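You operate a simulated robot arm through the tools that you are given. There is no shell and no other tool. Be economical: measure what you need, move in short steps, check, and stop when the job is done.

You run a simulated two-armed robot. Do the job below in one go: nothing can be reset, and whatever is moved stays where it is left.

JOB
Fetch the black nozzle and stand it on the middle of the set-up bench. Put the white small box from the top of the grey side bench on the sheet tray of cart b and the grey small box on top of the small yellow-handled carrier. The order is free. Set down upright: black nozzle, small box.

The check looks at the end state, three seconds after you hand in, the way a careful person would. Anything else that was tipped, shoved, dropped, spilled or broken makes it a failure. Flat cloth is picked up by pressing the open fingertips on it (5 to 10 N) and closing them slowly along it; thin cloth reads only 2 to 8 mm in the jaws.

ROBOT AND FRAMES
Two 7-joint arms with two-finger grippers on one trunk, on a base that drives. Base frame: it is fixed to the floor where the robot stands at the start and does not move with it; the origin is under the middle of the robot, x ahead of it, y to its left, z up; the surface under the hand at the start is at about z = 800. Readings come in mm, degrees, newtons and seconds.
The left shoulder is at the start at [90, 216, 1220], the right one opposite. With the tool pointing down near the work surface each hand reaches from about 300 to 860 mm from the robot's upright axis, wherever it stands, measured 20 degrees to its own side. Places, roughly: middle of the set-up bench [500, -4100, 800]; sheet tray of cart b [-2200, -4100, 500]. Payload 3.43 kg a hand.
Tool frame (each hand has its own): the origin (TCP) lies between the finger pads and is the grasp point; the fingertips stand 20 mm ahead of it; z points along the fingers, y is the line along which they close. The gripper opens to 124 mm. The gripper's body begins 93 mm behind the TCP.
Orientation is told as [roll, pitch, yaw] about the base's x, y, z axes, in that order, counted from this pose: with the fingers straight down and closing along the base's y, the tool's x points along the base's -x, its y along +y and its z along -z.

CONTROLS
- The arms move only by the tool jog_arm. It takes "left_series", "right_series" or both (then of equal length, played together; a hand with none holds still); each is a list of rows, each a list of 3 entries, a list of its own where there are three numbers: the turn, a rotation vector about the base's x, y, z in units of 45 degrees (1.0 is 45 degrees), then the shift along the base's x, y, z in units of 400 mm (1.0 is 400 mm), then the finger opening in mm, from 0 to 124. In form: [[[wx, wy, wz], [x, y, z], hand], ...]. A call has 1 to 12 rows; each row is the pose to reach, as a shift and turn from the pose commanded when the call began. A call with a number of a shift or a turn outside -1 to 1 is refused whole. A row lasts 0.2 s, in which the tool goes at most 50 mm and 8.6 degrees; a call with a longer step from one row to the next is refused whole, and so is a gripper value outside its range. A pose out of reach is approached as far as the arm can. The call stops where the force on the tool passes 40 N (or 10 N more than at its start, if that is more) or the arm is blocked; 0.2 s more then pass. Each finger travels about 72 mm/s and halts on what it meets, pressing with about 33 N; the grip force reading is that of the motor and also rises with nothing between the fingers. The clock runs only during rows and for 0.2 s after the last one: add rows that repeat a pose to give the fingers time. It gives the time, the measured TCP pose, the force on the tool (base axes), the opening and the grip force at its end, in the units of the frame above (readings bear some noise), with the torque about the TCP (base axes, N m) and any sound that the robot's microphone picked up.
- Cameras (640 x 400 px; columns grow to the right, rows downward): "scene" is now at [215.7, -25.8, 1369.3]; the picture's right is [-0.32, -0.95, 0.00], its down [-0.68, 0.23, -0.69] and it looks along [0.66, -0.22, -0.72] (base axes); focal length 282 px, centre (320, 200). "left" rides on the left gripper at [82, -14, -140] in its tool frame; the picture's right is [0.17, 0.99, 0.00], its down [-0.83, 0.14, -0.54] and it looks along [-0.53, 0.09, 0.84] (tool axes); focal length 243 px, centre (320, 200). "right" rides on the right gripper at [82, 14, -140] in its tool frame; the picture's right is [-0.17, 0.99, 0.00], its down [-0.83, -0.14, -0.54] and it looks along [-0.53, -0.09, 0.84] (tool axes); focal length 243 px, centre (320, 200). There is no depth. A picture from a camera that has moved, and an enlarged one, comes with that camera's place and axes in the base frame and with its lens.
- capture(camera): a new picture of that camera. No time passes.
- lift_body(by): slides the trunk up (or, below 0, down) by that many mm; the arms and the scene camera ride with it, the base frame stays. It gives what a move gives, with no picture.
- steer(legs): drives the robot by 1 to 6 legs, each [ahead, left, turn to the left] in mm, mm and degrees, along the robot's own axes; the way and the turn of a leg run together, so that a leg with both is an arc; at most 1500 mm and 180 degrees a leg. The arms and the cameras ride along, it lands a little off, and it stops where it bumps. It gives what a move gives.
- turn_head(pan, tilt): turns the head with the scene camera to pan (to the left, within 80 degrees either way) and tilt (down, from -29 to 69), counted from straight ahead of the robot. It gives what a move gives.
- close_up(camera, box): a new picture of the part [left, top, right, bottom] of that camera's present view, enlarged. No time passes.
- finish_job(): hands the job in; it is judged then, once.

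Go step by step. Nothing tells you exact positions but the pictures and the camera data: compare them with the known pose of the tool, close in by small moves and look again before you grip or let go. The budget is 165 turns and 122 pictures, counting those below and the enlarged ones. Unless the task says otherwise, let go and move clear before handing in, and close with one line.

The tools are called after ">>>" as name(argument=value, ...) on one line, values as JSON. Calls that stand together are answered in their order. jog_arm: Moves the arms, as the interface text tells. Its arguments: {"type":"object","properties":{"left_series":{"type":"array","items":{"type":"array"}},"right_series":{"type":"array","items":{"type":"array"}}},"required":[]} The other tools are called the same way: lift_body (by) slides the trunk up or down; steer (legs) drives the base; turn_head (pan, tilt) turns the head that bears the scene camera; capture (camera) takes a picture; close_up (camera, box) takes an enlarged picture of a part of a camera's view; finish_job () hands the job in.

At the start:

```text
time: 0.0
left_ee_pos: [503.6, 89.3, 1027.5]
left_orientation: [0.0, 0.0, 0.0]
left_force: [0.1, -0.6, 0.2]
left_wrist_torque: [0.0, 0.0, -0.02]
left_width: 123.7
left_grasp_force: 0.2
right_ee_pos: [512.2, -349.7, 1068.7]
right_orientation: [0.0, 0.0, 0.0]
right_force: [-0.5, -0.7, 0.4]
right_wrist_torque: [0.01, 0.0, -0.02]
right_width: 124.1
right_grasp_force: 0.1
trunk travel left (down, up): [-375.0, 216.0]
robot x, y, heading: [-1.1, -2.6, -0.2]
head pan, tilt: [-18.4, 46.2]
```

scene: 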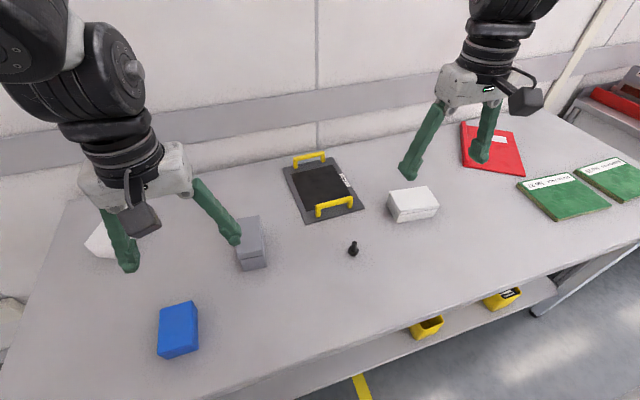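
right: 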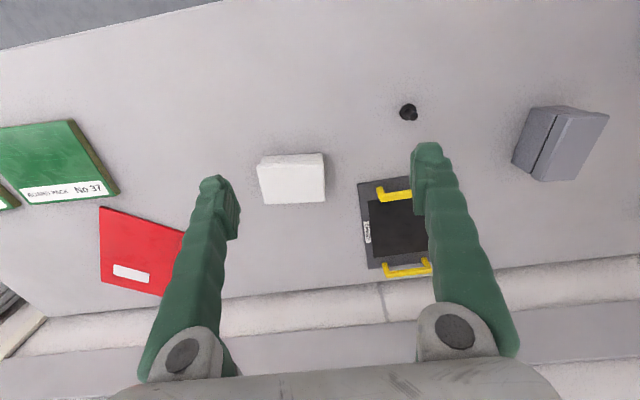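
left: 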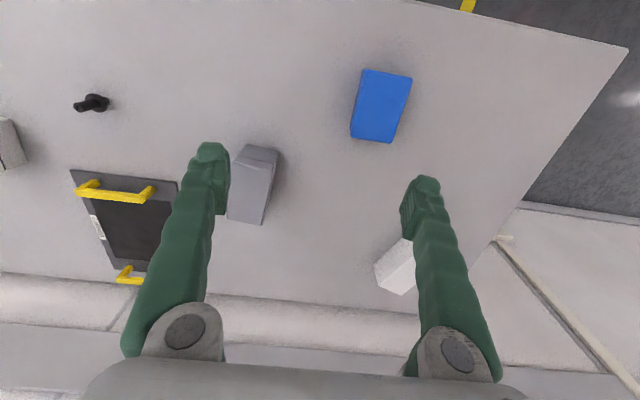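

I see a bench with a grey box, two white boxes, a blue box, a yellow-handled carrier and a small black nozzle. I'll look closer at the candidates and look around for the other places.

>>> close_up(camera="scene", box=[220, 130, 460, 280])

>>> turn_head(pan=-75, tilt=15)

>>> capture(camera="scene")

>>> turn_head(pan=60, tilt=30)

>>> capture(camera="scene")

```text
2.67 times, centred on (340, 205) of scene
camera zoom: at [215.7, -25.8, 1369.3], right [-0.32, -0.95, 0.0], down [-0.68, 0.23, -0.69], along [0.66, -0.22, -0.72], focal length 753 px, centre (267, 187)
```

zoom: 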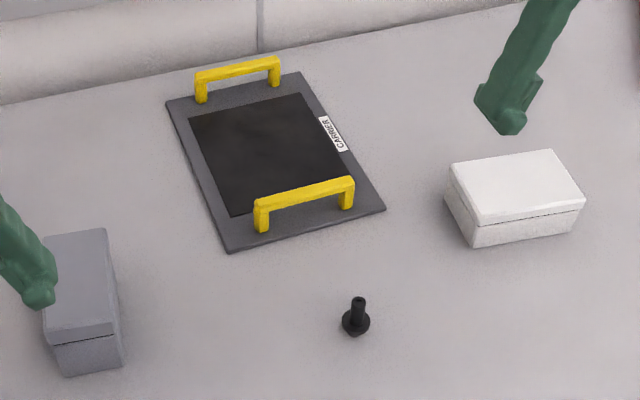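

```text
time: 1.3
left_ee_pos: [505.0, 88.5, 1027.7]
left_orientation: [0.0, 0.0, 0.0]
left_force: [-0.5, 0.3, -0.8]
left_wrist_torque: [0.03, -0.01, 0.02]
left_width: 124.0
left_grasp_force: 0.2
right_ee_pos: [512.6, -350.6, 1067.8]
right_orientation: [0.0, 0.0, 0.0]
right_force: [-0.2, -0.1, -0.4]
right_wrist_torque: [0.01, 0.0, 0.02]
right_width: 124.2
right_grasp_force: 0.1
trunk travel left (down, up): [-375.0, 216.0]
robot x, y, heading: [-0.7, 0.4, -0.1]
head pan, tilt: [-75.0, 15.0]
```

```text
117 pictures are left
camera scene: at [163.7, -90.6, 1417.8], right [-0.97, -0.26, 0.0], down [-0.07, 0.25, -0.97], along [0.25, -0.93, -0.26], focal length 282 px, centre (320, 200)
```

scene: 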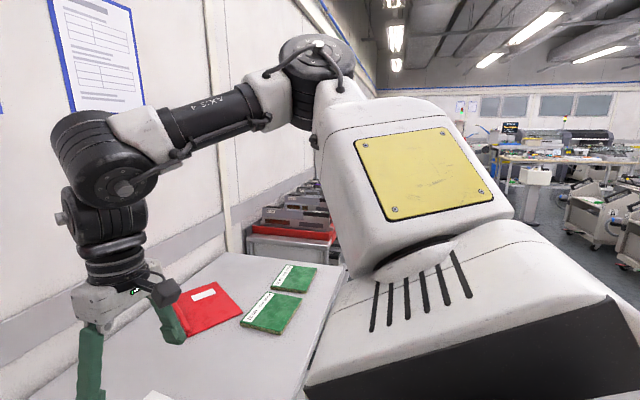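

```text
time: 3.4
left_ee_pos: [504.6, 88.6, 1028.3]
left_orientation: [0.0, 0.0, -0.1]
left_force: [-0.3, 0.4, 0.8]
left_wrist_torque: [-0.03, -0.02, 0.01]
left_width: 123.9
left_grasp_force: 0.0
right_ee_pos: [512.1, -349.1, 1068.2]
right_orientation: [-0.1, 0.1, 0.0]
right_force: [0.3, -0.8, 0.0]
right_wrist_torque: [0.01, -0.02, -0.02]
right_width: 124.0
right_grasp_force: 0.0
trunk travel left (down, up): [-375.0, 216.0]
robot x, y, heading: [-5.0, -0.9, -0.0]
head pan, tilt: [60.0, 30.0]
```

```text
116 pictures are left
camera scene: at [184.7, 77.9, 1393.6], right [0.87, -0.5, 0.0], down [-0.25, -0.43, -0.87], along [0.43, 0.75, -0.5], focal length 282 px, centre (320, 200)
```

scene: 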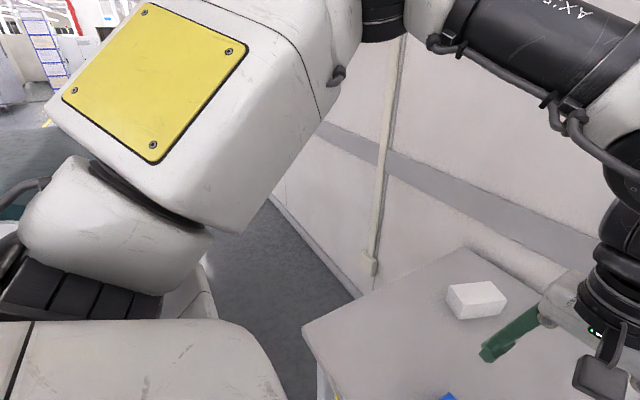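

The bench carries two white box-like things; I need to tell them apart. Next a close look at the left one.

>>> close_up(camera="scene", box=[420, 250, 540, 340])

>>> turn_head(pan=0, tilt=55)

>>> capture(camera="scene")

>>> close_up(camera="left", box=[340, 200, 480, 310])

```text
4.44 times, centred on (480, 295) of scene
camera zoom: at [184.7, 77.9, 1393.6], right [0.87, -0.5, 0.0], down [-0.25, -0.43, -0.87], along [0.43, 0.75, -0.5], focal length 1255 px, centre (-391, -222)
```

zoom: 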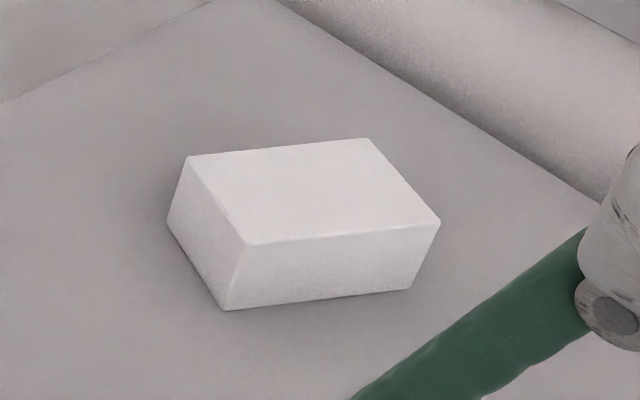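

```text
time: 4.7
left_ee_pos: [505.6, 88.8, 1027.4]
left_orientation: [0.0, -0.1, -0.1]
left_force: [-0.4, 0.0, 1.0]
left_wrist_torque: [0.01, 0.0, -0.01]
left_width: 123.9
left_grasp_force: 0.0
right_ee_pos: [511.6, -348.8, 1069.0]
right_orientation: [0.0, 0.0, -0.1]
right_force: [0.3, 1.2, -0.6]
right_wrist_torque: [0.0, 0.01, -0.01]
right_width: 123.9
right_grasp_force: 0.1
trunk travel left (down, up): [-375.0, 216.0]
robot x, y, heading: [-4.1, -0.9, 0.0]
head pan, tilt: [0.0, 55.0]
```

```text
114 pictures are left
camera scene: at [211.6, -0.3, 1357.6], right [0.0, -1.0, 0.0], down [-0.82, 0.0, -0.57], along [0.57, 0.0, -0.82], focal length 282 px, centre (320, 200)
```

scene: 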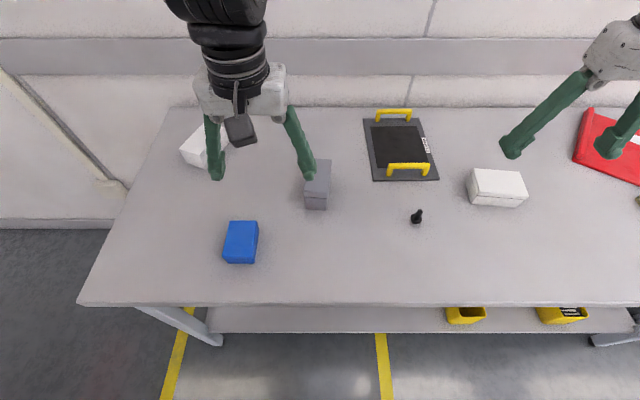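

```text
3.64 times, centred on (410, 255) of left
camera zoom: at [423.0, 75.4, 1168.3], right [-0.17, 0.99, 0.0], down [0.83, 0.14, 0.54], along [0.53, 0.09, -0.84], focal length 882 px, centre (-7, 0)
```

zoom: 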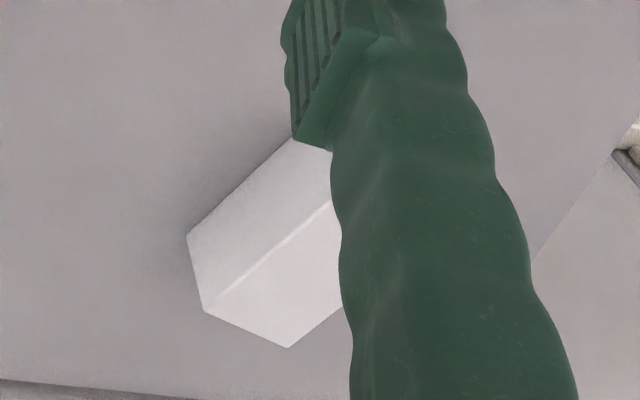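

The left white thing has no lid seam (a plain block), so the lidded white box near [615,-416] is the target. I'll measure grey box, carrier, nozzle and white box with enlargements.

>>> close_up(camera="scene", box=[290, 100, 450, 230])

>>> close_up(camera="scene", box=[400, 140, 540, 240])

```text
3.08 times, centred on (370, 165) of scene
camera zoom: at [211.6, -0.3, 1357.6], right [0.0, -1.0, 0.0], down [-0.82, 0.0, -0.57], along [0.57, 0.0, -0.82], focal length 869 px, centre (166, 308)
```

zoom: 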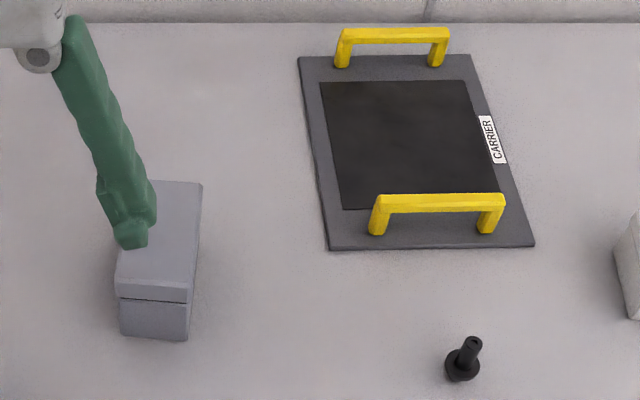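

```text
4.00 times, centred on (470, 190) of scene
camera zoom: at [211.6, -0.3, 1357.6], right [0.0, -1.0, 0.0], down [-0.82, 0.0, -0.57], along [0.57, 0.0, -0.82], focal length 1129 px, centre (-280, 240)
```

zoom: 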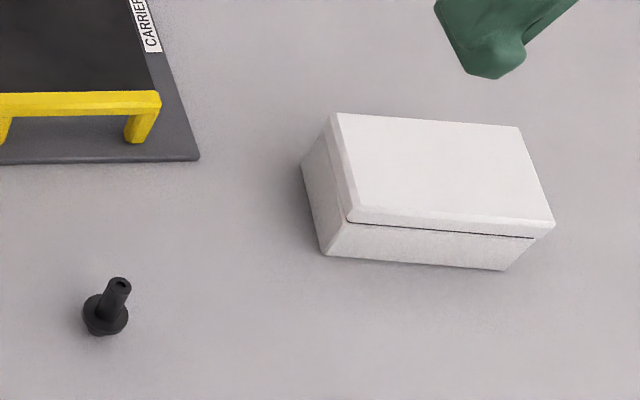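

Grey box (about 51×105×65) is near [626,3], yaw about -7°; carrier centre near [777,-215]; white box near [621,-417]; nozzle near [546,-221]. I move the left hand clear and bring the right hand above the grey box.

>>> jog_arm(left_series=[[[0, 0, 0], [-0.027, 0.075, 0.01], 124], [[0, 0, 0], [-0.054, 0.15, 0.02], 124], [[0, 0, 0], [-0.08, 0.225, 0.03], 124], [[0, 0, 0], [-0.107, 0.3, 0.04], 124], [[0, 0, 0], [-0.134, 0.375, 0.05], 124], [[0, 0, 0], [-0.16, 0.45, 0.06], 124], [[0, 0, 0], [-0.187, 0.525, 0.07], 124], [[0, 0, 0], [-0.21, 0.6, 0.075], 124]], right_series=[[[0, 0, -0.02], [0.0356, 0.11, 0], 124], [[0, 0, -0.04], [0.071, 0.22, 0], 124], [[0, 0, -0.06], [0.107, 0.33, 0], 124], [[0, 0, -0.08], [0.142, 0.44, 0], 124], [[0, 0, -0.1], [0.178, 0.55, 0], 124], [[0, 0, -0.12], [0.214, 0.66, 0], 124], [[0, 0, -0.14], [0.25, 0.77, 0], 124], [[0, 0, -0.156], [0.285, 0.88, 0], 124]])

>>> capture(camera="right")

>>> capture(camera="scene")

```text
time: 6.5
left_ee_pos: [381.3, 264.0, 1049.6]
left_orientation: [0.2, -0.1, 0.2]
left_force: [0.3, -0.2, 0.4]
left_wrist_torque: [0.07, -0.04, 0.01]
left_width: 123.7
left_grasp_force: 0.1
left hand out of reach, approached as far as the arm can: row 3, 4, 5, 6, 7, 8
right_ee_pos: [525.7, -230.6, 1052.5]
right_orientation: [0.4, 0.0, -6.4]
right_force: [0.7, 0.4, -0.5]
right_wrist_torque: [0.05, -0.04, 0.01]
right_width: 123.9
right_grasp_force: 0.1
right hand out of reach, approached as far as the arm can: row 3, 4, 5, 6, 7, 8
trunk travel left (down, up): [-375.0, 216.0]
robot x, y, heading: [0.4, 2.2, 0.0]
head pan, tilt: [0.0, 55.0]
```

```text
110 pictures are left
camera right: at [445.7, -208.8, 1192.2], right [0.27, 0.96, 0.01], down [0.81, -0.23, 0.54], along [0.52, -0.14, -0.84], focal length 243 px, centre (320, 200)
```

right: 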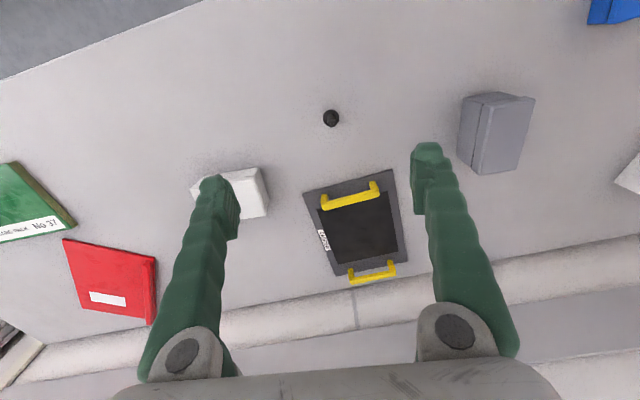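

```text
109 pictures are left
camera scene: at [212.2, -3.8, 1357.5], right [0.0, -1.0, 0.0], down [-0.82, 0.0, -0.57], along [0.57, 0.0, -0.82], focal length 282 px, centre (320, 200)
```

scene: 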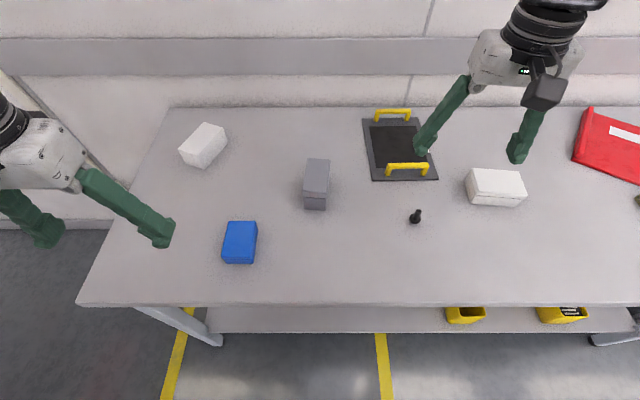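

The arms hit a reach limit across the body at this height. I drive sideways left about 170 mm so the right hand can serve both grey box and carrier.

>>> steer(legs=[[0, 170, 0]])

```text
time: 9.5
left_ee_pos: [380.6, 440.0, 1049.3]
left_orientation: [0.1, -0.1, 0.2]
left_force: [-0.3, 0.9, 0.7]
left_wrist_torque: [0.01, -0.07, 0.04]
left_width: 124.0
left_grasp_force: 0.1
right_ee_pos: [524.7, -55.1, 1052.9]
right_orientation: [0.3, -0.1, -6.3]
right_force: [-0.2, -0.5, -0.2]
right_wrist_torque: [0.0, 0.03, -0.01]
right_width: 123.9
right_grasp_force: 0.0
trunk travel left (down, up): [-375.0, 216.0]
robot x, y, heading: [5.7, 170.5, 0.1]
head pan, tilt: [0.0, 55.0]
```

Now the right hand goes over the grey box, down to about z 920.

>>> jog_arm(right_series=[[[0, 0, 0], [0.05, 0.029, -0.06], 124], [[0, 0, 0], [0.1, 0.058, -0.12], 124], [[0, 0, 0], [0.15, 0.087, -0.18], 124], [[0, 0, 0], [0.2, 0.116, -0.24], 124], [[0, 0, 0], [0.253, 0.145, -0.33], 124], [[0, 0, 0], [0.253, 0.145, -0.33], 124]])

>>> capture(camera="right")

>>> capture(camera="scene")

```text
time: 10.9
left_ee_pos: [380.1, 438.9, 1048.7]
left_orientation: [0.1, -0.2, 0.2]
left_force: [-0.3, 0.0, 0.1]
left_wrist_torque: [-0.01, -0.01, 0.0]
left_width: 124.1
left_grasp_force: 0.0
right_ee_pos: [588.1, -77.3, 932.3]
right_orientation: [0.3, -0.1, -6.2]
right_force: [0.5, 0.2, 0.5]
right_wrist_torque: [-0.04, 0.02, 0.0]
right_width: 123.9
right_grasp_force: 0.2
right hand out of reach, approached as far as the arm can: row 1, 2, 3, 4, 5, 6
trunk travel left (down, up): [-375.0, 216.0]
robot x, y, heading: [0.9, 173.1, -0.1]
head pan, tilt: [0.0, 55.0]
```

```text
108 pictures are left
camera right: at [507.6, -56.2, 1073.3], right [0.27, 0.96, 0.01], down [0.81, -0.23, 0.54], along [0.52, -0.14, -0.84], focal length 243 px, centre (320, 200)
```

right: 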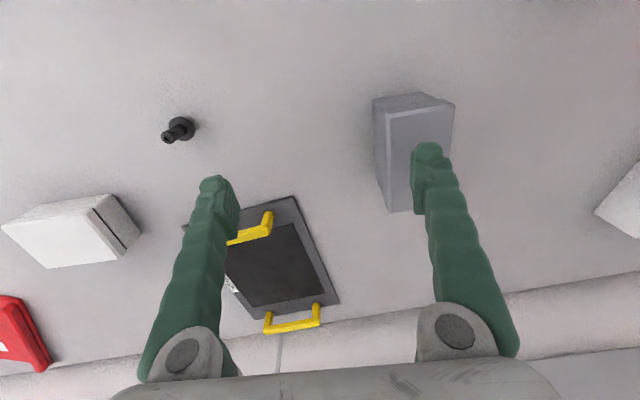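

```text
107 pictures are left
camera scene: at [211.4, 172.3, 1357.6], right [0.0, -1.0, 0.0], down [-0.82, 0.0, -0.57], along [0.57, 0.0, -0.82], focal length 282 px, centre (320, 200)
```

scene: 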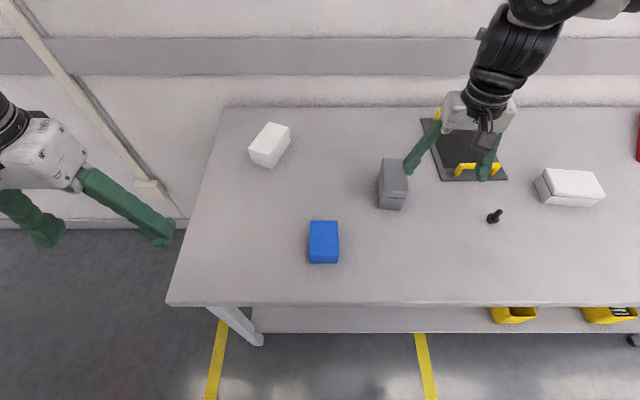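

The right hand cannot reach inward of its own shoulder line, so I shift the base another 80 mm left, which puts the hand over the box.

>>> steer(legs=[[0, 80, 0]])

>>> jog_arm(right_series=[[[0, 0, 0], [0.08, 0, 0], 124], [[0, 0, 0], [0.08, 0, 0], 124]])

>>> capture(camera="right")

>>> capture(camera="scene")

```text
time: 12.6
left_ee_pos: [380.0, 518.3, 1048.7]
left_orientation: [0.0, -0.1, 0.2]
left_force: [-0.4, -0.2, 0.7]
left_wrist_torque: [-0.06, -0.02, 0.03]
left_width: 123.8
left_grasp_force: 0.1
right_ee_pos: [588.0, 1.0, 932.9]
right_orientation: [0.2, -0.1, -6.3]
right_force: [0.1, -0.8, 0.0]
right_wrist_torque: [-0.02, 0.02, -0.02]
right_width: 124.1
right_grasp_force: 0.1
trunk travel left (down, up): [-375.0, 216.0]
robot x, y, heading: [3.3, 253.6, 0.1]
head pan, tilt: [0.0, 55.0]
```

```text
time: 13.2
left_ee_pos: [379.4, 519.2, 1049.3]
left_orientation: [0.1, -0.1, 0.2]
left_force: [-0.3, 0.8, 0.1]
left_wrist_torque: [-0.02, 0.0, -0.02]
left_width: 123.8
left_grasp_force: 0.0
right_ee_pos: [607.0, -10.5, 932.8]
right_orientation: [0.5, -0.1, -6.2]
right_force: [0.9, -0.5, 0.0]
right_wrist_torque: [0.02, -0.01, -0.01]
right_width: 124.0
right_grasp_force: 0.0
right hand out of reach, approached as far as the arm can: row 1, 2
trunk travel left (down, up): [-375.0, 216.0]
robot x, y, heading: [-4.6, 252.2, 0.3]
head pan, tilt: [0.0, 55.0]
```

```text
106 pictures are left
camera right: at [527.4, 9.9, 1072.2], right [0.27, 0.96, 0.01], down [0.81, -0.23, 0.54], along [0.52, -0.14, -0.84], focal length 243 px, centre (320, 200)
```

right: 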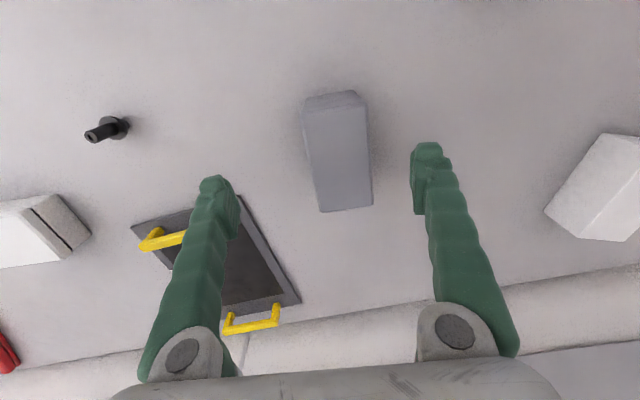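

```text
105 pictures are left
camera scene: at [211.1, 252.5, 1357.6], right [0.0, -1.0, 0.0], down [-0.82, 0.0, -0.57], along [0.57, 0.0, -0.82], focal length 282 px, centre (320, 200)
```

scene: 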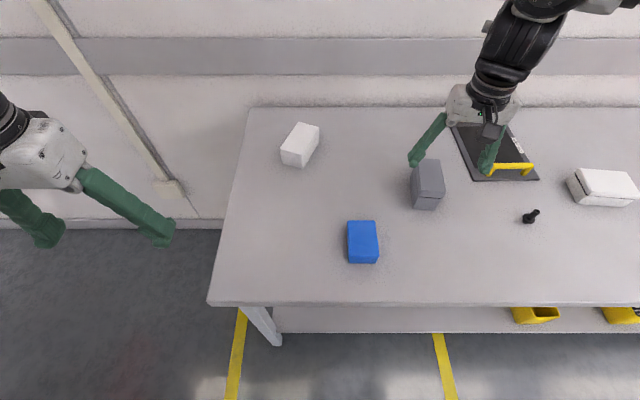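

Sideways reach ends on a ray about 23° outward; the box centre is at [623,4]. I drive the base 16 mm ahead and 15 mm left instead.

>>> steer(legs=[[16, 15, 0]])

>>> capture(camera="right")

```text
time: 14.1
left_ee_pos: [394.1, 533.5, 1048.8]
left_orientation: [0.0, -0.2, 0.2]
left_force: [-0.4, -1.2, 1.0]
left_wrist_torque: [0.01, -0.05, 0.03]
left_width: 123.9
left_grasp_force: 0.0
right_ee_pos: [622.8, 1.4, 932.5]
right_orientation: [0.5, -0.2, -6.3]
right_force: [-0.1, -0.4, -0.7]
right_wrist_torque: [0.03, -0.03, -0.01]
right_width: 123.9
right_grasp_force: 0.1
trunk travel left (down, up): [-375.0, 216.0]
robot x, y, heading: [18.2, 263.3, 0.2]
head pan, tilt: [0.0, 55.0]
```

```text
104 pictures are left
camera right: at [542.2, 22.9, 1072.3], right [0.27, 0.96, 0.01], down [0.81, -0.23, 0.54], along [0.52, -0.14, -0.84], focal length 243 px, centre (320, 200)
```

right: 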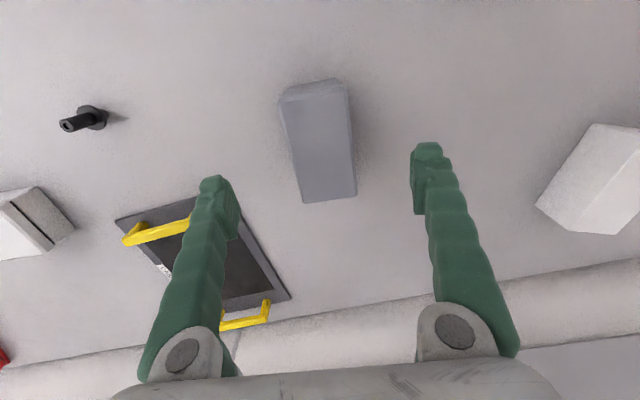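

Box is well between the fingers. Descend to z≈836.

>>> jog_arm(right_series=[[[0, 0, 0], [0, 0, -0.08], 124], [[0, 0, 0], [0, 0, -0.16], 124], [[0, 0, 0], [0, 0, -0.24], 124], [[0, 0, 0], [0, 0, -0.24], 124]])

>>> capture(camera="right")

>>> close_up(camera="scene", box=[370, 100, 530, 230])

```text
time: 15.1
left_ee_pos: [395.4, 533.8, 1049.8]
left_orientation: [0.1, -0.3, 0.1]
left_force: [-1.2, -0.2, -0.1]
left_wrist_torque: [0.02, -0.04, -0.03]
left_width: 123.9
left_grasp_force: 0.0
right_ee_pos: [623.5, 0.4, 836.8]
right_orientation: [0.5, -0.2, -6.4]
right_force: [-0.3, -0.2, 0.0]
right_wrist_torque: [-0.05, -0.03, 0.02]
right_width: 123.9
right_grasp_force: 0.2
trunk travel left (down, up): [-375.0, 216.0]
robot x, y, heading: [15.8, 267.3, -0.2]
head pan, tilt: [0.0, 55.0]
```

```text
103 pictures are left
camera right: at [541.6, 22.7, 977.6], right [0.27, 0.96, 0.01], down [0.81, -0.23, 0.54], along [0.52, -0.14, -0.84], focal length 243 px, centre (320, 200)
```

right: 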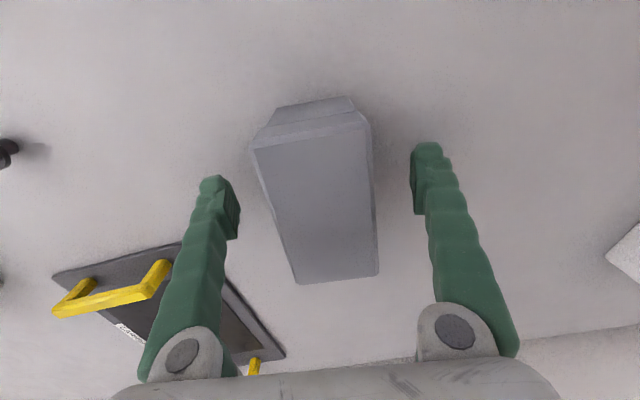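

```text
3.08 times, centred on (450, 165) of scene
camera zoom: at [226.4, 266.5, 1357.7], right [0.0, -1.0, 0.0], down [-0.82, 0.0, -0.57], along [0.57, 0.0, -0.82], focal length 869 px, centre (-80, 308)
```

zoom: 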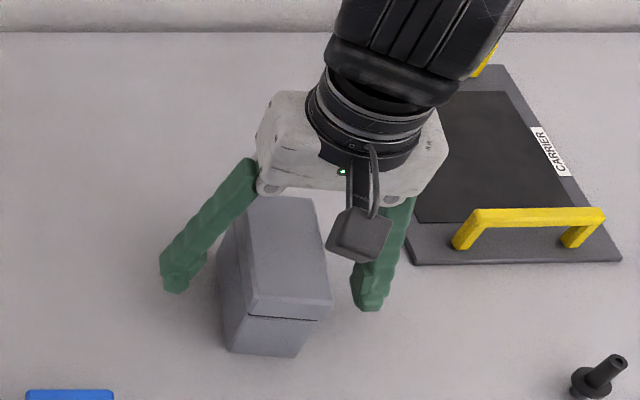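

Aligned within a few mm. Correct y by +3 mm and close.

>>> jog_arm(right_series=[[[0, 0, 0], [0, 0.008, 0], 100], [[0, 0, 0], [0, 0.008, 0], 80], [[0, 0, 0], [0, 0.008, 0], 60], [[0, 0, 0], [0, 0.008, 0], 40], [[0, 0, 0], [0, 0.008, 0], 40], [[0, 0, 0], [0, 0.008, 0], 40]])

```text
time: 16.5
left_ee_pos: [394.4, 533.7, 1049.7]
left_orientation: [0.0, -0.1, 0.1]
left_force: [-0.1, 1.0, -0.5]
left_wrist_torque: [0.01, -0.01, -0.01]
left_width: 124.0
left_grasp_force: 0.0
right_ee_pos: [622.7, 4.2, 836.8]
right_orientation: [0.5, -0.3, -6.3]
right_force: [0.6, 0.0, 0.3]
right_wrist_torque: [-0.04, -0.08, 0.03]
right_width: 53.9
right_grasp_force: 33.4
trunk travel left (down, up): [-375.0, 216.0]
robot x, y, heading: [14.4, 265.8, 0.1]
head pan, tilt: [0.0, 55.0]
```

Gripped at 54 mm. Lift, then drive right 125 mm.

>>> jog_arm(right_series=[[[0, 0, 0], [0, 0, 0.06], 40], [[0, 0, 0], [0, 0, 0.15], 40], [[0, 0, 0], [0, 0, 0.24], 40], [[0, 0, 0], [0, 0, 0.27], 40]])

>>> steer(legs=[[0, -125, 0]])

```text
time: 17.5
left_ee_pos: [396.5, 533.9, 1048.2]
left_orientation: [0.2, -0.1, 0.2]
left_force: [0.3, -0.2, -0.2]
left_wrist_torque: [-0.01, -0.01, 0.0]
left_width: 123.9
left_grasp_force: 0.1
right_ee_pos: [622.8, 5.5, 941.2]
right_orientation: [0.6, -0.3, -6.3]
right_force: [-0.1, 0.5, -2.5]
right_wrist_torque: [0.01, 0.0, -0.02]
right_width: 53.9
right_grasp_force: 32.9
trunk travel left (down, up): [-375.0, 216.0]
robot x, y, heading: [18.6, 265.5, 0.1]
head pan, tilt: [0.0, 55.0]
```

```text
time: 19.8
left_ee_pos: [395.1, 410.2, 1048.7]
left_orientation: [0.1, -0.1, 0.2]
left_force: [0.4, -0.4, 0.5]
left_wrist_torque: [-0.02, 0.0, -0.01]
left_width: 124.1
left_grasp_force: 0.1
right_ee_pos: [623.1, -117.8, 941.5]
right_orientation: [0.8, -0.3, -6.4]
right_force: [-0.2, 1.3, -2.2]
right_wrist_torque: [0.02, 0.02, -0.02]
right_width: 53.9
right_grasp_force: 32.6
trunk travel left (down, up): [-375.0, 216.0]
robot x, y, heading: [13.0, 143.2, 0.0]
head pan, tilt: [0.0, 55.0]
```

Now move over the carrier middle, aligning to its axis.

>>> jog_arm(right_series=[[[0, 0, 0.03], [0.076, -0.0485, 0], 40], [[0, 0, 0.06], [0.152, -0.097, 0], 40], [[0, 0, 0.1], [0.228, -0.1455, 0], 40], [[0, 0, 0.13], [0.304, -0.194, 0], 40], [[0, 0, 0.16], [0.38, -0.2425, 0], 40], [[0, 0, 0.16], [0.38, -0.2425, 0], 40]])

>>> capture(camera="right")

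>>> capture(camera="scene")

```text
time: 21.2
left_ee_pos: [395.0, 410.9, 1048.0]
left_orientation: [0.1, -0.1, 0.2]
left_force: [0.1, 0.9, -0.5]
left_wrist_torque: [0.0, -0.02, -0.01]
left_width: 123.8
left_grasp_force: 0.0
right_ee_pos: [706.8, -250.7, 935.9]
right_orientation: [0.7, -0.3, 1.1]
right_force: [0.0, -0.3, -3.0]
right_wrist_torque: [-0.02, 0.01, 0.0]
right_width: 53.8
right_grasp_force: 32.9
right hand out of reach, approached as far as the arm can: row 1, 2, 3, 4, 5, 6
trunk travel left (down, up): [-375.0, 216.0]
robot x, y, heading: [13.9, 144.3, 0.1]
head pan, tilt: [0.0, 55.0]
```

```text
101 pictures are left
camera right: at [623.5, -241.2, 1076.9], right [0.15, 0.99, 0.01], down [0.83, -0.13, 0.54], along [0.54, -0.07, -0.84], focal length 243 px, centre (320, 200)
```

right: 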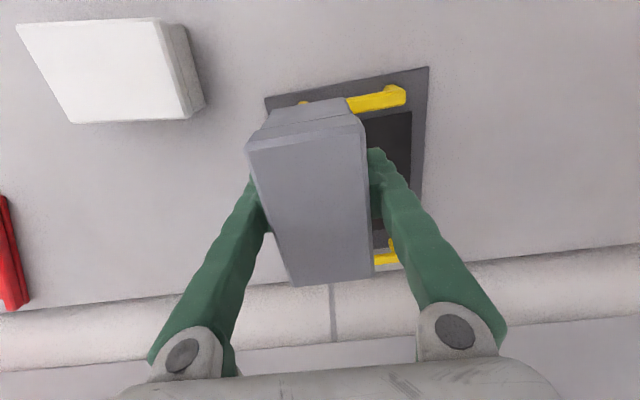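

```text
100 pictures are left
camera scene: at [227.3, 143.3, 1357.5], right [0.0, -1.0, 0.0], down [-0.82, 0.0, -0.57], along [0.57, 0.0, -0.82], focal length 282 px, centre (320, 200)
```

scene: 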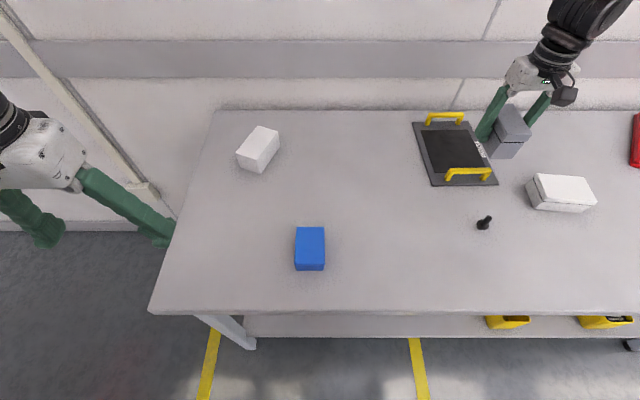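

The arm stalls on the outward boundary. I'll use the base: slide right 116 mm, then turn 12° left, which should carry the hand right over the carrier middle.

>>> steer(legs=[[0, -116, 0], [0, 0, 12]])

>>> jog_arm(right_series=[[[0, 0, -0.09], [0, 0, 0], 40], [[0, 0, -0.18], [0, 0, 0], 40], [[0, 0, -0.25], [0, 0, 0], 40], [[0, 0, -0.25], [0, 0, 0], 40]])

>>> capture(camera="right")

>>> capture(camera="scene")

```text
time: 24.3
left_ee_pos: [332.5, 365.7, 1049.4]
left_orientation: [0.1, -0.1, 12.2]
left_force: [0.8, 0.0, -0.4]
left_wrist_torque: [-0.03, 0.0, -0.04]
left_width: 123.9
left_grasp_force: 0.1
right_ee_pos: [773.4, -218.4, 935.8]
right_orientation: [0.7, -0.3, 12.8]
right_force: [0.3, -0.3, -2.6]
right_wrist_torque: [0.01, -0.02, -0.01]
right_width: 53.9
right_grasp_force: 33.1
trunk travel left (down, up): [-375.0, 216.0]
robot x, y, heading: [16.6, 29.3, 11.9]
head pan, tilt: [0.0, 55.0]
```

```text
time: 25.3
left_ee_pos: [332.5, 367.8, 1048.6]
left_orientation: [0.2, -0.1, 12.1]
left_force: [-0.6, 0.1, 0.9]
left_wrist_torque: [0.01, 0.01, -0.02]
left_width: 124.2
left_grasp_force: 0.1
right_ee_pos: [773.0, -217.2, 936.2]
right_orientation: [0.6, -0.3, 1.5]
right_force: [0.0, 0.8, -2.4]
right_wrist_torque: [0.01, -0.02, 0.0]
right_width: 53.9
right_grasp_force: 32.9
trunk travel left (down, up): [-375.0, 216.0]
robot x, y, heading: [15.4, 28.2, 11.9]
head pan, tilt: [0.0, 55.0]
```

```text
99 pictures are left
camera right: at [690.1, -208.4, 1076.6], right [0.14, 0.99, 0.01], down [0.83, -0.12, 0.54], along [0.54, -0.07, -0.84], focal length 243 px, centre (320, 200)
```

right: 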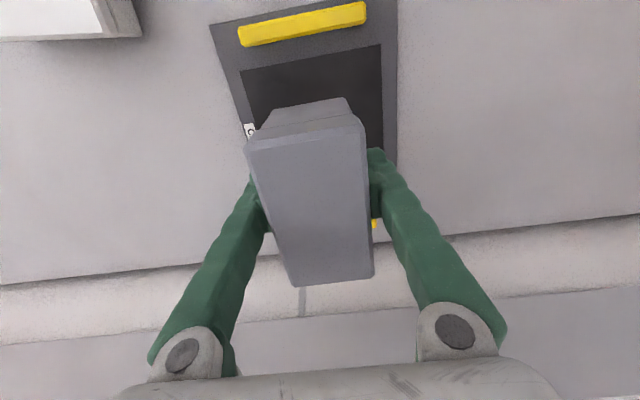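

```text
98 pictures are left
camera scene: at [223.0, 70.1, 1357.5], right [0.21, -0.98, 0.0], down [-0.8, -0.17, -0.57], along [0.56, 0.12, -0.82], focal length 282 px, centre (320, 200)
```

scene: 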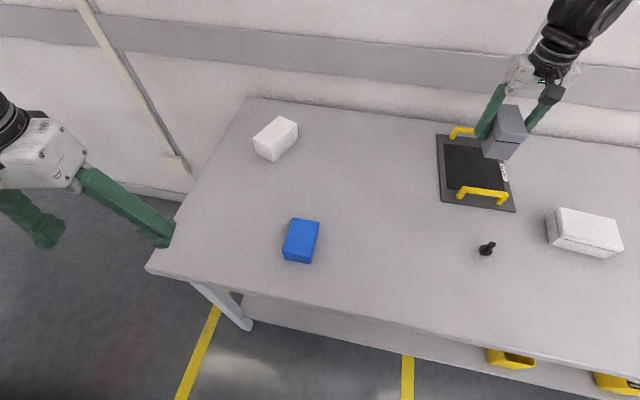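

Box is centred over the mat (mat centre near [779,-218]). Lower to just above it.

>>> jog_arm(right_series=[[[0, 0, 0], [0.005, 0, -0.07], 40], [[0, 0, 0], [0.007, 0, -0.14], 40], [[0, 0, 0], [0.007, 0, -0.2], 40], [[0, 0, 0], [0.007, 0, -0.205], 40]])

>>> close_up(camera="scene", box=[410, 80, 570, 220])

```text
time: 26.3
left_ee_pos: [332.9, 366.0, 1048.1]
left_orientation: [0.1, -0.1, 12.1]
left_force: [-0.2, -0.6, 0.7]
left_wrist_torque: [0.01, -0.02, -0.04]
left_width: 124.1
left_grasp_force: 0.0
right_ee_pos: [774.9, -218.3, 855.1]
right_orientation: [0.7, -0.3, 1.5]
right_force: [0.6, -0.8, -1.4]
right_wrist_torque: [-0.01, -0.01, 0.01]
right_width: 53.8
right_grasp_force: 32.8
trunk travel left (down, up): [-375.0, 216.0]
robot x, y, heading: [15.4, 25.9, 11.7]
head pan, tilt: [0.0, 55.0]
```

```text
2.86 times, centred on (490, 150) of scene
camera zoom: at [222.9, 70.1, 1357.6], right [0.21, -0.98, 0.0], down [-0.8, -0.17, -0.57], along [0.56, 0.12, -0.82], focal length 806 px, centre (-166, 343)
```

zoom: 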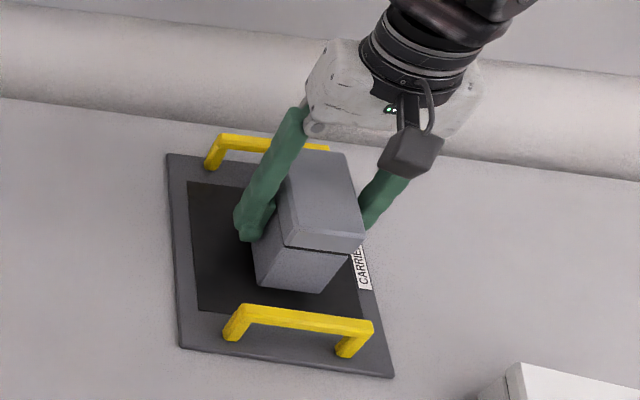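

>>> jog_arm(right_series=[[[0, 0, 0], [0, 0, -0.01], 40], [[0, 0, 0], [0, 0, -0.02], 40], [[0, 0, 0], [0, 0, -0.025], 40], [[0, 0, 0], [0, 0, -0.025], 40]])

```text
time: 27.3
left_ee_pos: [333.3, 365.9, 1047.7]
left_orientation: [0.2, -0.2, 12.1]
left_force: [1.2, 0.0, -0.3]
left_wrist_torque: [-0.03, 0.03, 0.02]
left_width: 124.0
left_grasp_force: 0.1
right_ee_pos: [775.2, -218.7, 844.7]
right_orientation: [0.8, -0.2, 1.6]
right_force: [0.0, 0.0, -3.2]
right_wrist_torque: [-0.02, -0.01, -0.03]
right_width: 54.1
right_grasp_force: 32.7
trunk travel left (down, up): [-375.0, 216.0]
robot x, y, heading: [17.0, 32.9, 12.1]
head pan, tilt: [0.0, 55.0]
```

Still free (only the box weight). Step lower by about 2 mm increments.

>>> jog_arm(right_series=[[[0, 0, 0], [0, 0, -0.005], 40], [[0, 0, 0], [0, 0, -0.0075], 40], [[0, 0, 0], [0, 0, -0.0075], 40]])

```text
time: 28.1
left_ee_pos: [333.3, 367.5, 1049.3]
left_orientation: [0.2, -0.1, 12.1]
left_force: [-0.3, -0.5, -0.6]
left_wrist_torque: [0.02, 0.01, -0.01]
left_width: 123.6
left_grasp_force: 0.0
right_ee_pos: [774.9, -217.0, 842.0]
right_orientation: [0.7, -0.4, 1.5]
right_force: [1.1, -2.2, 5.3]
right_wrist_torque: [-0.26, 0.29, 0.11]
right_width: 54.1
right_grasp_force: 33.1
trunk travel left (down, up): [-375.0, 216.0]
robot x, y, heading: [14.5, 28.5, 11.7]
head pan, tilt: [0.0, 55.0]
```

Contact felt. Open and rise.

>>> jog_arm(right_series=[[[0, 0, 0], [0, 0, 0], 58], [[0, 0, 0], [0, 0, 0], 70], [[0, 0, 0], [0, 0, 0], 82], [[0, 0, 0], [0, 0, 0.06], 82], [[0, 0, 0], [0, 0, 0.15], 82], [[0, 0, 0], [0, 0, 0.26], 82], [[0, 0, 0], [0, 0, 0.34], 82], [[0, 0, 0], [0, 0, 0.34], 82]])

>>> capture(camera="scene")

>>> capture(camera="right")

```text
time: 29.9
left_ee_pos: [333.1, 367.0, 1049.9]
left_orientation: [0.0, -0.1, 12.1]
left_force: [0.6, 0.1, -0.9]
left_wrist_torque: [-0.03, 0.05, 0.03]
left_width: 124.0
left_grasp_force: 0.2
right_ee_pos: [773.2, -220.4, 977.2]
right_orientation: [0.7, -0.5, 1.5]
right_force: [-0.2, 0.1, -0.2]
right_wrist_torque: [-0.02, 0.0, 0.01]
right_width: 82.1
right_grasp_force: 0.1
right hand out of reach, approached as far as the arm can: row 7, 8
trunk travel left (down, up): [-375.0, 216.0]
robot x, y, heading: [16.6, 23.0, 11.9]
head pan, tilt: [0.0, 55.0]
```

```text
96 pictures are left
camera scene: at [223.3, 70.0, 1357.5], right [0.21, -0.98, 0.0], down [-0.8, -0.17, -0.57], along [0.56, 0.12, -0.82], focal length 282 px, centre (320, 200)
```

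scene: 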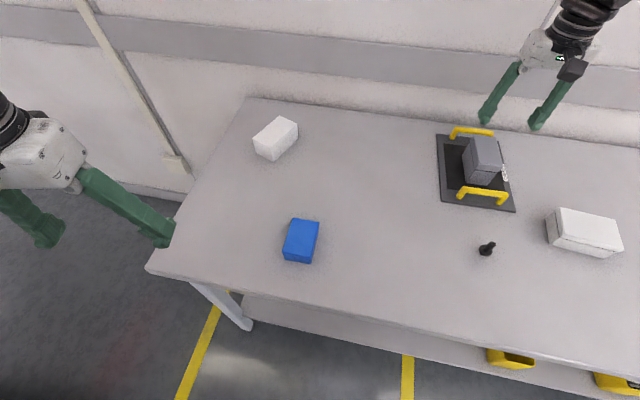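

```text
95 pictures are left
camera right: at [690.1, -210.5, 1117.8], right [0.14, 0.99, 0.02], down [0.83, -0.13, 0.54], along [0.54, -0.06, -0.84], focal length 243 px, centre (320, 200)
```

right: 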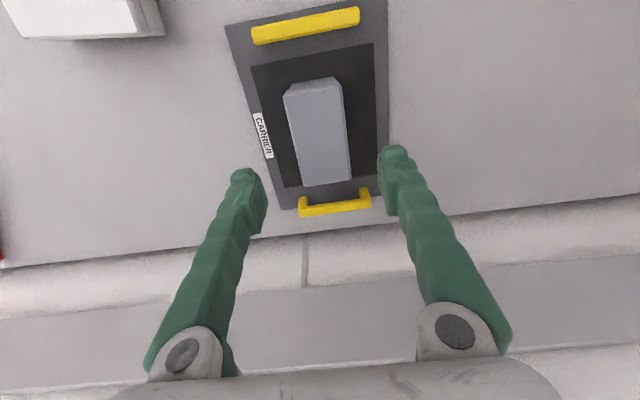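

Grey box stands in the middle of the carrier. Now I turn back and slide right so the white box falls in the right hand's zone.

>>> steer(legs=[[0, 0, -12], [0, -120, 0]])

>>> jog_arm(right_series=[[[0, 0, -0.18], [-0.02, 0.02, 0], 110], [[0, 0, -0.36], [-0.05, 0.04, 0], 124], [[0, 0, -0.54], [-0.08, 0.06, 0], 124], [[0, 0, -0.72], [-0.11, 0.08, 0], 124], [[0, 0, -0.9], [-0.14, 0.1, 0], 124], [[0, 0, -1.0], [-0.17, 0.12, 0], 124], [[0, 0, -1.0], [-0.2, 0.15, 0], 124]])

```text
time: 33.1
left_ee_pos: [396.1, 173.7, 1049.1]
left_orientation: [0.1, -0.1, -0.1]
left_force: [0.3, -1.2, -0.7]
left_wrist_torque: [-0.02, -0.01, 0.0]
left_width: 124.1
left_grasp_force: 0.1
right_ee_pos: [704.4, -493.5, 978.1]
right_orientation: [0.8, -0.6, -10.6]
right_force: [-0.5, -0.6, 0.2]
right_wrist_torque: [-0.01, 0.02, 0.01]
right_width: 81.9
right_grasp_force: 0.2
trunk travel left (down, up): [-375.0, 216.0]
robot x, y, heading: [16.4, -92.2, -0.5]
head pan, tilt: [0.0, 55.0]
```

```text
time: 34.8
left_ee_pos: [396.5, 170.9, 1048.6]
left_orientation: [0.2, -0.1, -0.1]
left_force: [0.5, 0.1, -0.3]
left_wrist_torque: [0.0, 0.01, -0.01]
left_width: 124.0
left_grasp_force: 0.0
right_ee_pos: [692.8, -526.8, 1005.4]
right_orientation: [0.8, -0.4, -55.6]
right_force: [-0.2, 0.5, -0.1]
right_wrist_torque: [0.03, 0.03, 0.01]
right_width: 124.1
right_grasp_force: 0.1
right hand out of reach, approached as far as the arm can: row 4, 5, 6, 7
trunk travel left (down, up): [-375.0, 216.0]
robot x, y, heading: [15.8, -92.0, -0.6]
head pan, tilt: [0.0, 55.0]
```

Position drifted near a limit; I continue the turn and head toward the box to see whether this wrist side works.

>>> jog_arm(right_series=[[[0, 0, 0], [-0.05, 0.1, -0.02], 124], [[0, 0, 0], [-0.09, 0.19, -0.04], 124], [[0, 0, 0], [-0.12, 0.27, -0.06], 124], [[0, 0, 0], [-0.12, 0.27, -0.06], 124]])

>>> capture(camera="scene")

```text
time: 35.8
left_ee_pos: [396.3, 172.7, 1048.3]
left_orientation: [0.1, -0.1, -0.1]
left_force: [-0.1, -0.5, -0.9]
left_wrist_torque: [0.05, 0.02, -0.02]
left_width: 124.0
left_grasp_force: 0.0
right_ee_pos: [693.7, -526.5, 1006.2]
right_orientation: [0.7, -0.4, -55.5]
right_force: [0.2, -0.3, 0.5]
right_wrist_torque: [-0.02, 0.0, -0.02]
right_width: 124.1
right_grasp_force: 0.2
right hand out of reach, approached as far as the arm can: row 1, 2, 3, 4
trunk travel left (down, up): [-375.0, 216.0]
robot x, y, heading: [15.8, -91.7, -0.3]
head pan, tilt: [0.0, 55.0]
```

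```text
94 pictures are left
camera scene: at [226.7, -93.9, 1357.6], right [0.0, -1.0, 0.0], down [-0.82, 0.0, -0.57], along [0.57, 0.0, -0.82], focal length 282 px, centre (320, 200)
```

scene: 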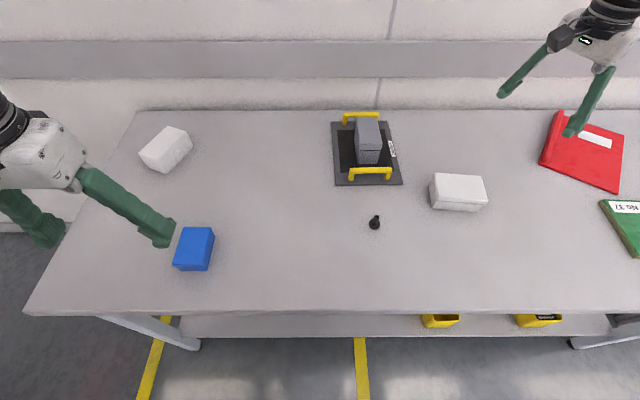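

This wrist direction is jammed. I undo it and try the positive turn.

>>> jog_arm(right_series=[[[0, 0, 0.18], [0, 0, 0], 124], [[0, 0, 0.36], [0, 0, 0], 124], [[0, 0, 0.54], [0, 0, 0], 124], [[0, 0, 0.72], [0, 0, 0], 124], [[0, 0, 0.9], [0, 0, 0], 124], [[0, 0, 1.0], [-0.08, 0.05, 0], 124], [[0, 0, 1.0], [-0.16, 0.1, 0], 124], [[0, 0, 1.0], [-0.24, 0.15, 0], 124], [[0, 0, 1.0], [-0.24, 0.15, 0], 124]])

>>> jog_arm(right_series=[[[0, 0, 0.18], [0, 0, 0], 124], [[0, 0, 0.36], [0, 0, 0], 124], [[0, 0, 0.54], [0, 0, 0], 124], [[0, 0, 0.72], [0, 0, 0], 124], [[0, 0, 0.9], [0, 0, 0], 124], [[0, 0, 1.0], [0, 0, 0], 124], [[0, 0, 1.0], [0, 0, 0], 124]])

```text
time: 37.8
left_ee_pos: [395.8, 172.8, 1048.6]
left_orientation: [0.1, -0.1, -0.1]
left_force: [0.0, 0.0, -0.6]
left_wrist_torque: [0.0, 0.02, -0.04]
left_width: 123.8
left_grasp_force: 0.1
right_ee_pos: [601.1, -467.9, 1012.4]
right_orientation: [0.8, -0.6, -10.6]
right_force: [-0.3, -0.1, -0.7]
right_wrist_torque: [0.02, 0.03, -0.02]
right_width: 124.2
right_grasp_force: 0.1
trunk travel left (down, up): [-375.0, 216.0]
robot x, y, heading: [12.4, -92.3, -0.4]
head pan, tilt: [0.0, 55.0]
```

```text
time: 39.4
left_ee_pos: [397.6, 171.8, 1049.0]
left_orientation: [0.1, 0.0, -0.1]
left_force: [0.6, 0.0, -0.2]
left_wrist_torque: [-0.03, -0.03, 0.01]
left_width: 124.0
left_grasp_force: 0.0
right_ee_pos: [597.2, -467.2, 1013.8]
right_orientation: [0.8, -0.6, 34.4]
right_force: [-0.1, 0.5, -0.1]
right_wrist_torque: [0.0, -0.01, -0.01]
right_width: 124.0
right_grasp_force: 0.1
trunk travel left (down, up): [-375.0, 216.0]
robot x, y, heading: [14.8, -94.1, -0.0]
head pan, tilt: [0.0, 55.0]
```

Positive direction works. Continue toward yaw ≈ 80.

>>> jog_arm(right_series=[[[0, 0, 0.18], [0, 0, 0], 124], [[0, 0, 0.36], [0, 0, 0], 124], [[0, 0, 0.54], [0, 0, 0], 124], [[0, 0, 0.72], [0, 0, 0], 124], [[0, 0, 0.9], [0, 0, 0], 124], [[0, 0, 1.0], [0, 0, 0], 124], [[0, 0, 1.0], [0, 0, 0], 124]])

>>> jog_arm(right_series=[[[0, 0, 0.08], [0.03, 0.06, -0.1], 124], [[0, 0, 0.08], [0.06, 0.12, -0.18], 124], [[0, 0, 0.08], [0.06, 0.12, -0.25], 124], [[0, 0, 0.08], [0.06, 0.12, -0.25], 124]])

>>> capture(camera="right")

>>> capture(camera="scene")

```text
time: 41.0
left_ee_pos: [397.8, 172.7, 1048.3]
left_orientation: [0.1, -0.2, -0.2]
left_force: [-0.2, 0.1, 0.3]
left_wrist_torque: [0.03, -0.01, 0.04]
left_width: 123.9
left_grasp_force: 0.0
right_ee_pos: [598.4, -467.6, 1013.4]
right_orientation: [0.8, -0.6, 79.3]
right_force: [-0.3, 0.7, -0.2]
right_wrist_torque: [0.0, -0.02, 0.0]
right_width: 123.9
right_grasp_force: 0.0
trunk travel left (down, up): [-375.0, 216.0]
robot x, y, heading: [14.7, -93.4, -0.2]
head pan, tilt: [0.0, 55.0]
```

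```text
time: 42.0
left_ee_pos: [397.2, 173.2, 1049.1]
left_orientation: [0.1, -0.1, -0.1]
left_force: [0.3, 0.6, -0.2]
left_wrist_torque: [-0.02, 0.03, 0.0]
left_width: 123.8
left_grasp_force: 0.1
right_ee_pos: [621.9, -419.3, 913.8]
right_orientation: [0.8, -0.6, 82.8]
right_force: [0.5, -0.4, -0.7]
right_wrist_torque: [0.01, 0.0, 0.0]
right_width: 124.1
right_grasp_force: 0.0
trunk travel left (down, up): [-375.0, 216.0]
robot x, y, heading: [12.8, -92.7, -0.3]
head pan, tilt: [0.0, 55.0]
```

```text
93 pictures are left
camera right: at [599.2, -501.2, 1053.5], right [-0.96, 0.29, 0.02], down [0.25, 0.8, 0.55], along [0.14, 0.53, -0.84], focal length 243 px, centre (320, 200)
```

right: 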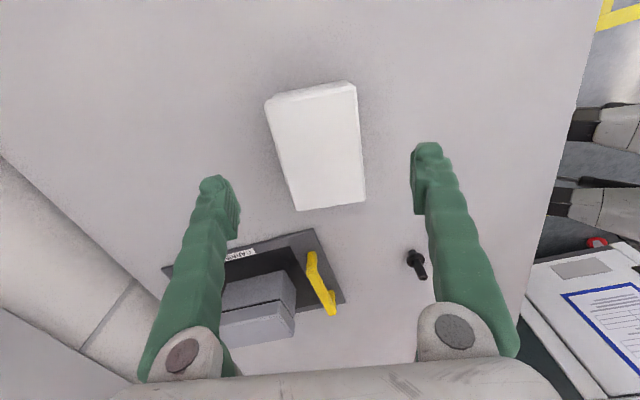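

```text
92 pictures are left
camera scene: at [226.9, -93.4, 1357.6], right [0.0, -1.0, 0.0], down [-0.82, 0.0, -0.57], along [0.57, 0.0, -0.82], focal length 282 px, centre (320, 200)
```

scene: 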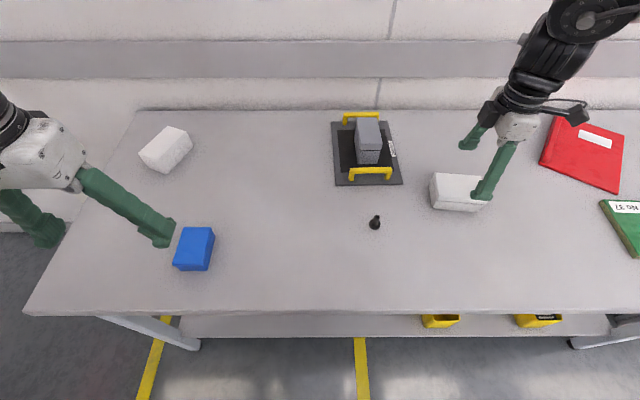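

The fingers straddle the white box well (centre ≈[618,-414]). Descend to z≈827 and grip.

>>> jog_arm(right_series=[[[0, 0, 0], [-0.008, 0.012, -0.09], 124], [[0, 0, 0], [-0.008, 0.012, -0.17], 124], [[0, 0, 0], [-0.008, 0.012, -0.216], 124], [[0, 0, 0], [-0.008, 0.012, -0.216], 124], [[0, 0, 0], [-0.008, 0.012, -0.216], 100], [[0, 0, 0], [-0.008, 0.012, -0.216], 80], [[0, 0, 0], [-0.008, 0.012, -0.216], 60], [[0, 0, 0], [-0.008, 0.012, -0.216], 60], [[0, 0, 0], [-0.008, 0.012, -0.216], 60]])

>>> close_up(camera="scene", box=[400, 100, 560, 230])

```text
time: 44.0
left_ee_pos: [396.4, 172.9, 1048.9]
left_orientation: [0.0, -0.1, -0.1]
left_force: [-0.6, -0.6, -0.1]
left_wrist_torque: [0.0, 0.02, 0.02]
left_width: 124.2
left_grasp_force: 0.1
right_ee_pos: [619.3, -414.5, 825.4]
right_orientation: [0.8, -0.6, 83.0]
right_force: [-0.6, 0.5, -0.5]
right_wrist_torque: [-0.04, -0.05, 0.03]
right_width: 74.6
right_grasp_force: 33.0
trunk travel left (down, up): [-375.0, 216.0]
robot x, y, heading: [15.3, -92.5, -0.1]
head pan, tilt: [0.0, 55.0]
```

```text
3.08 times, centred on (480, 165) of scene
camera zoom: at [226.9, -93.6, 1357.6], right [0.0, -1.0, 0.0], down [-0.82, 0.0, -0.57], along [0.57, 0.0, -0.82], focal length 869 px, centre (-172, 308)
```

zoom: 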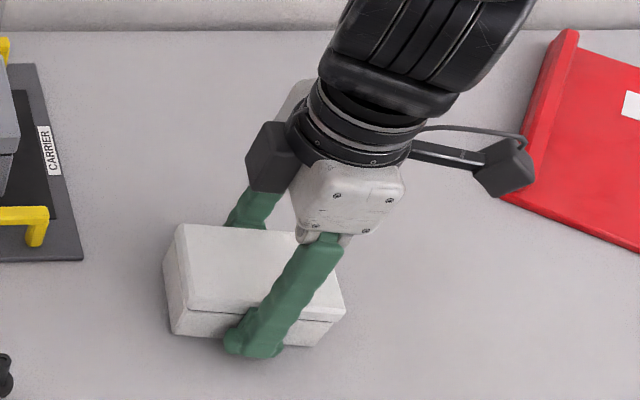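

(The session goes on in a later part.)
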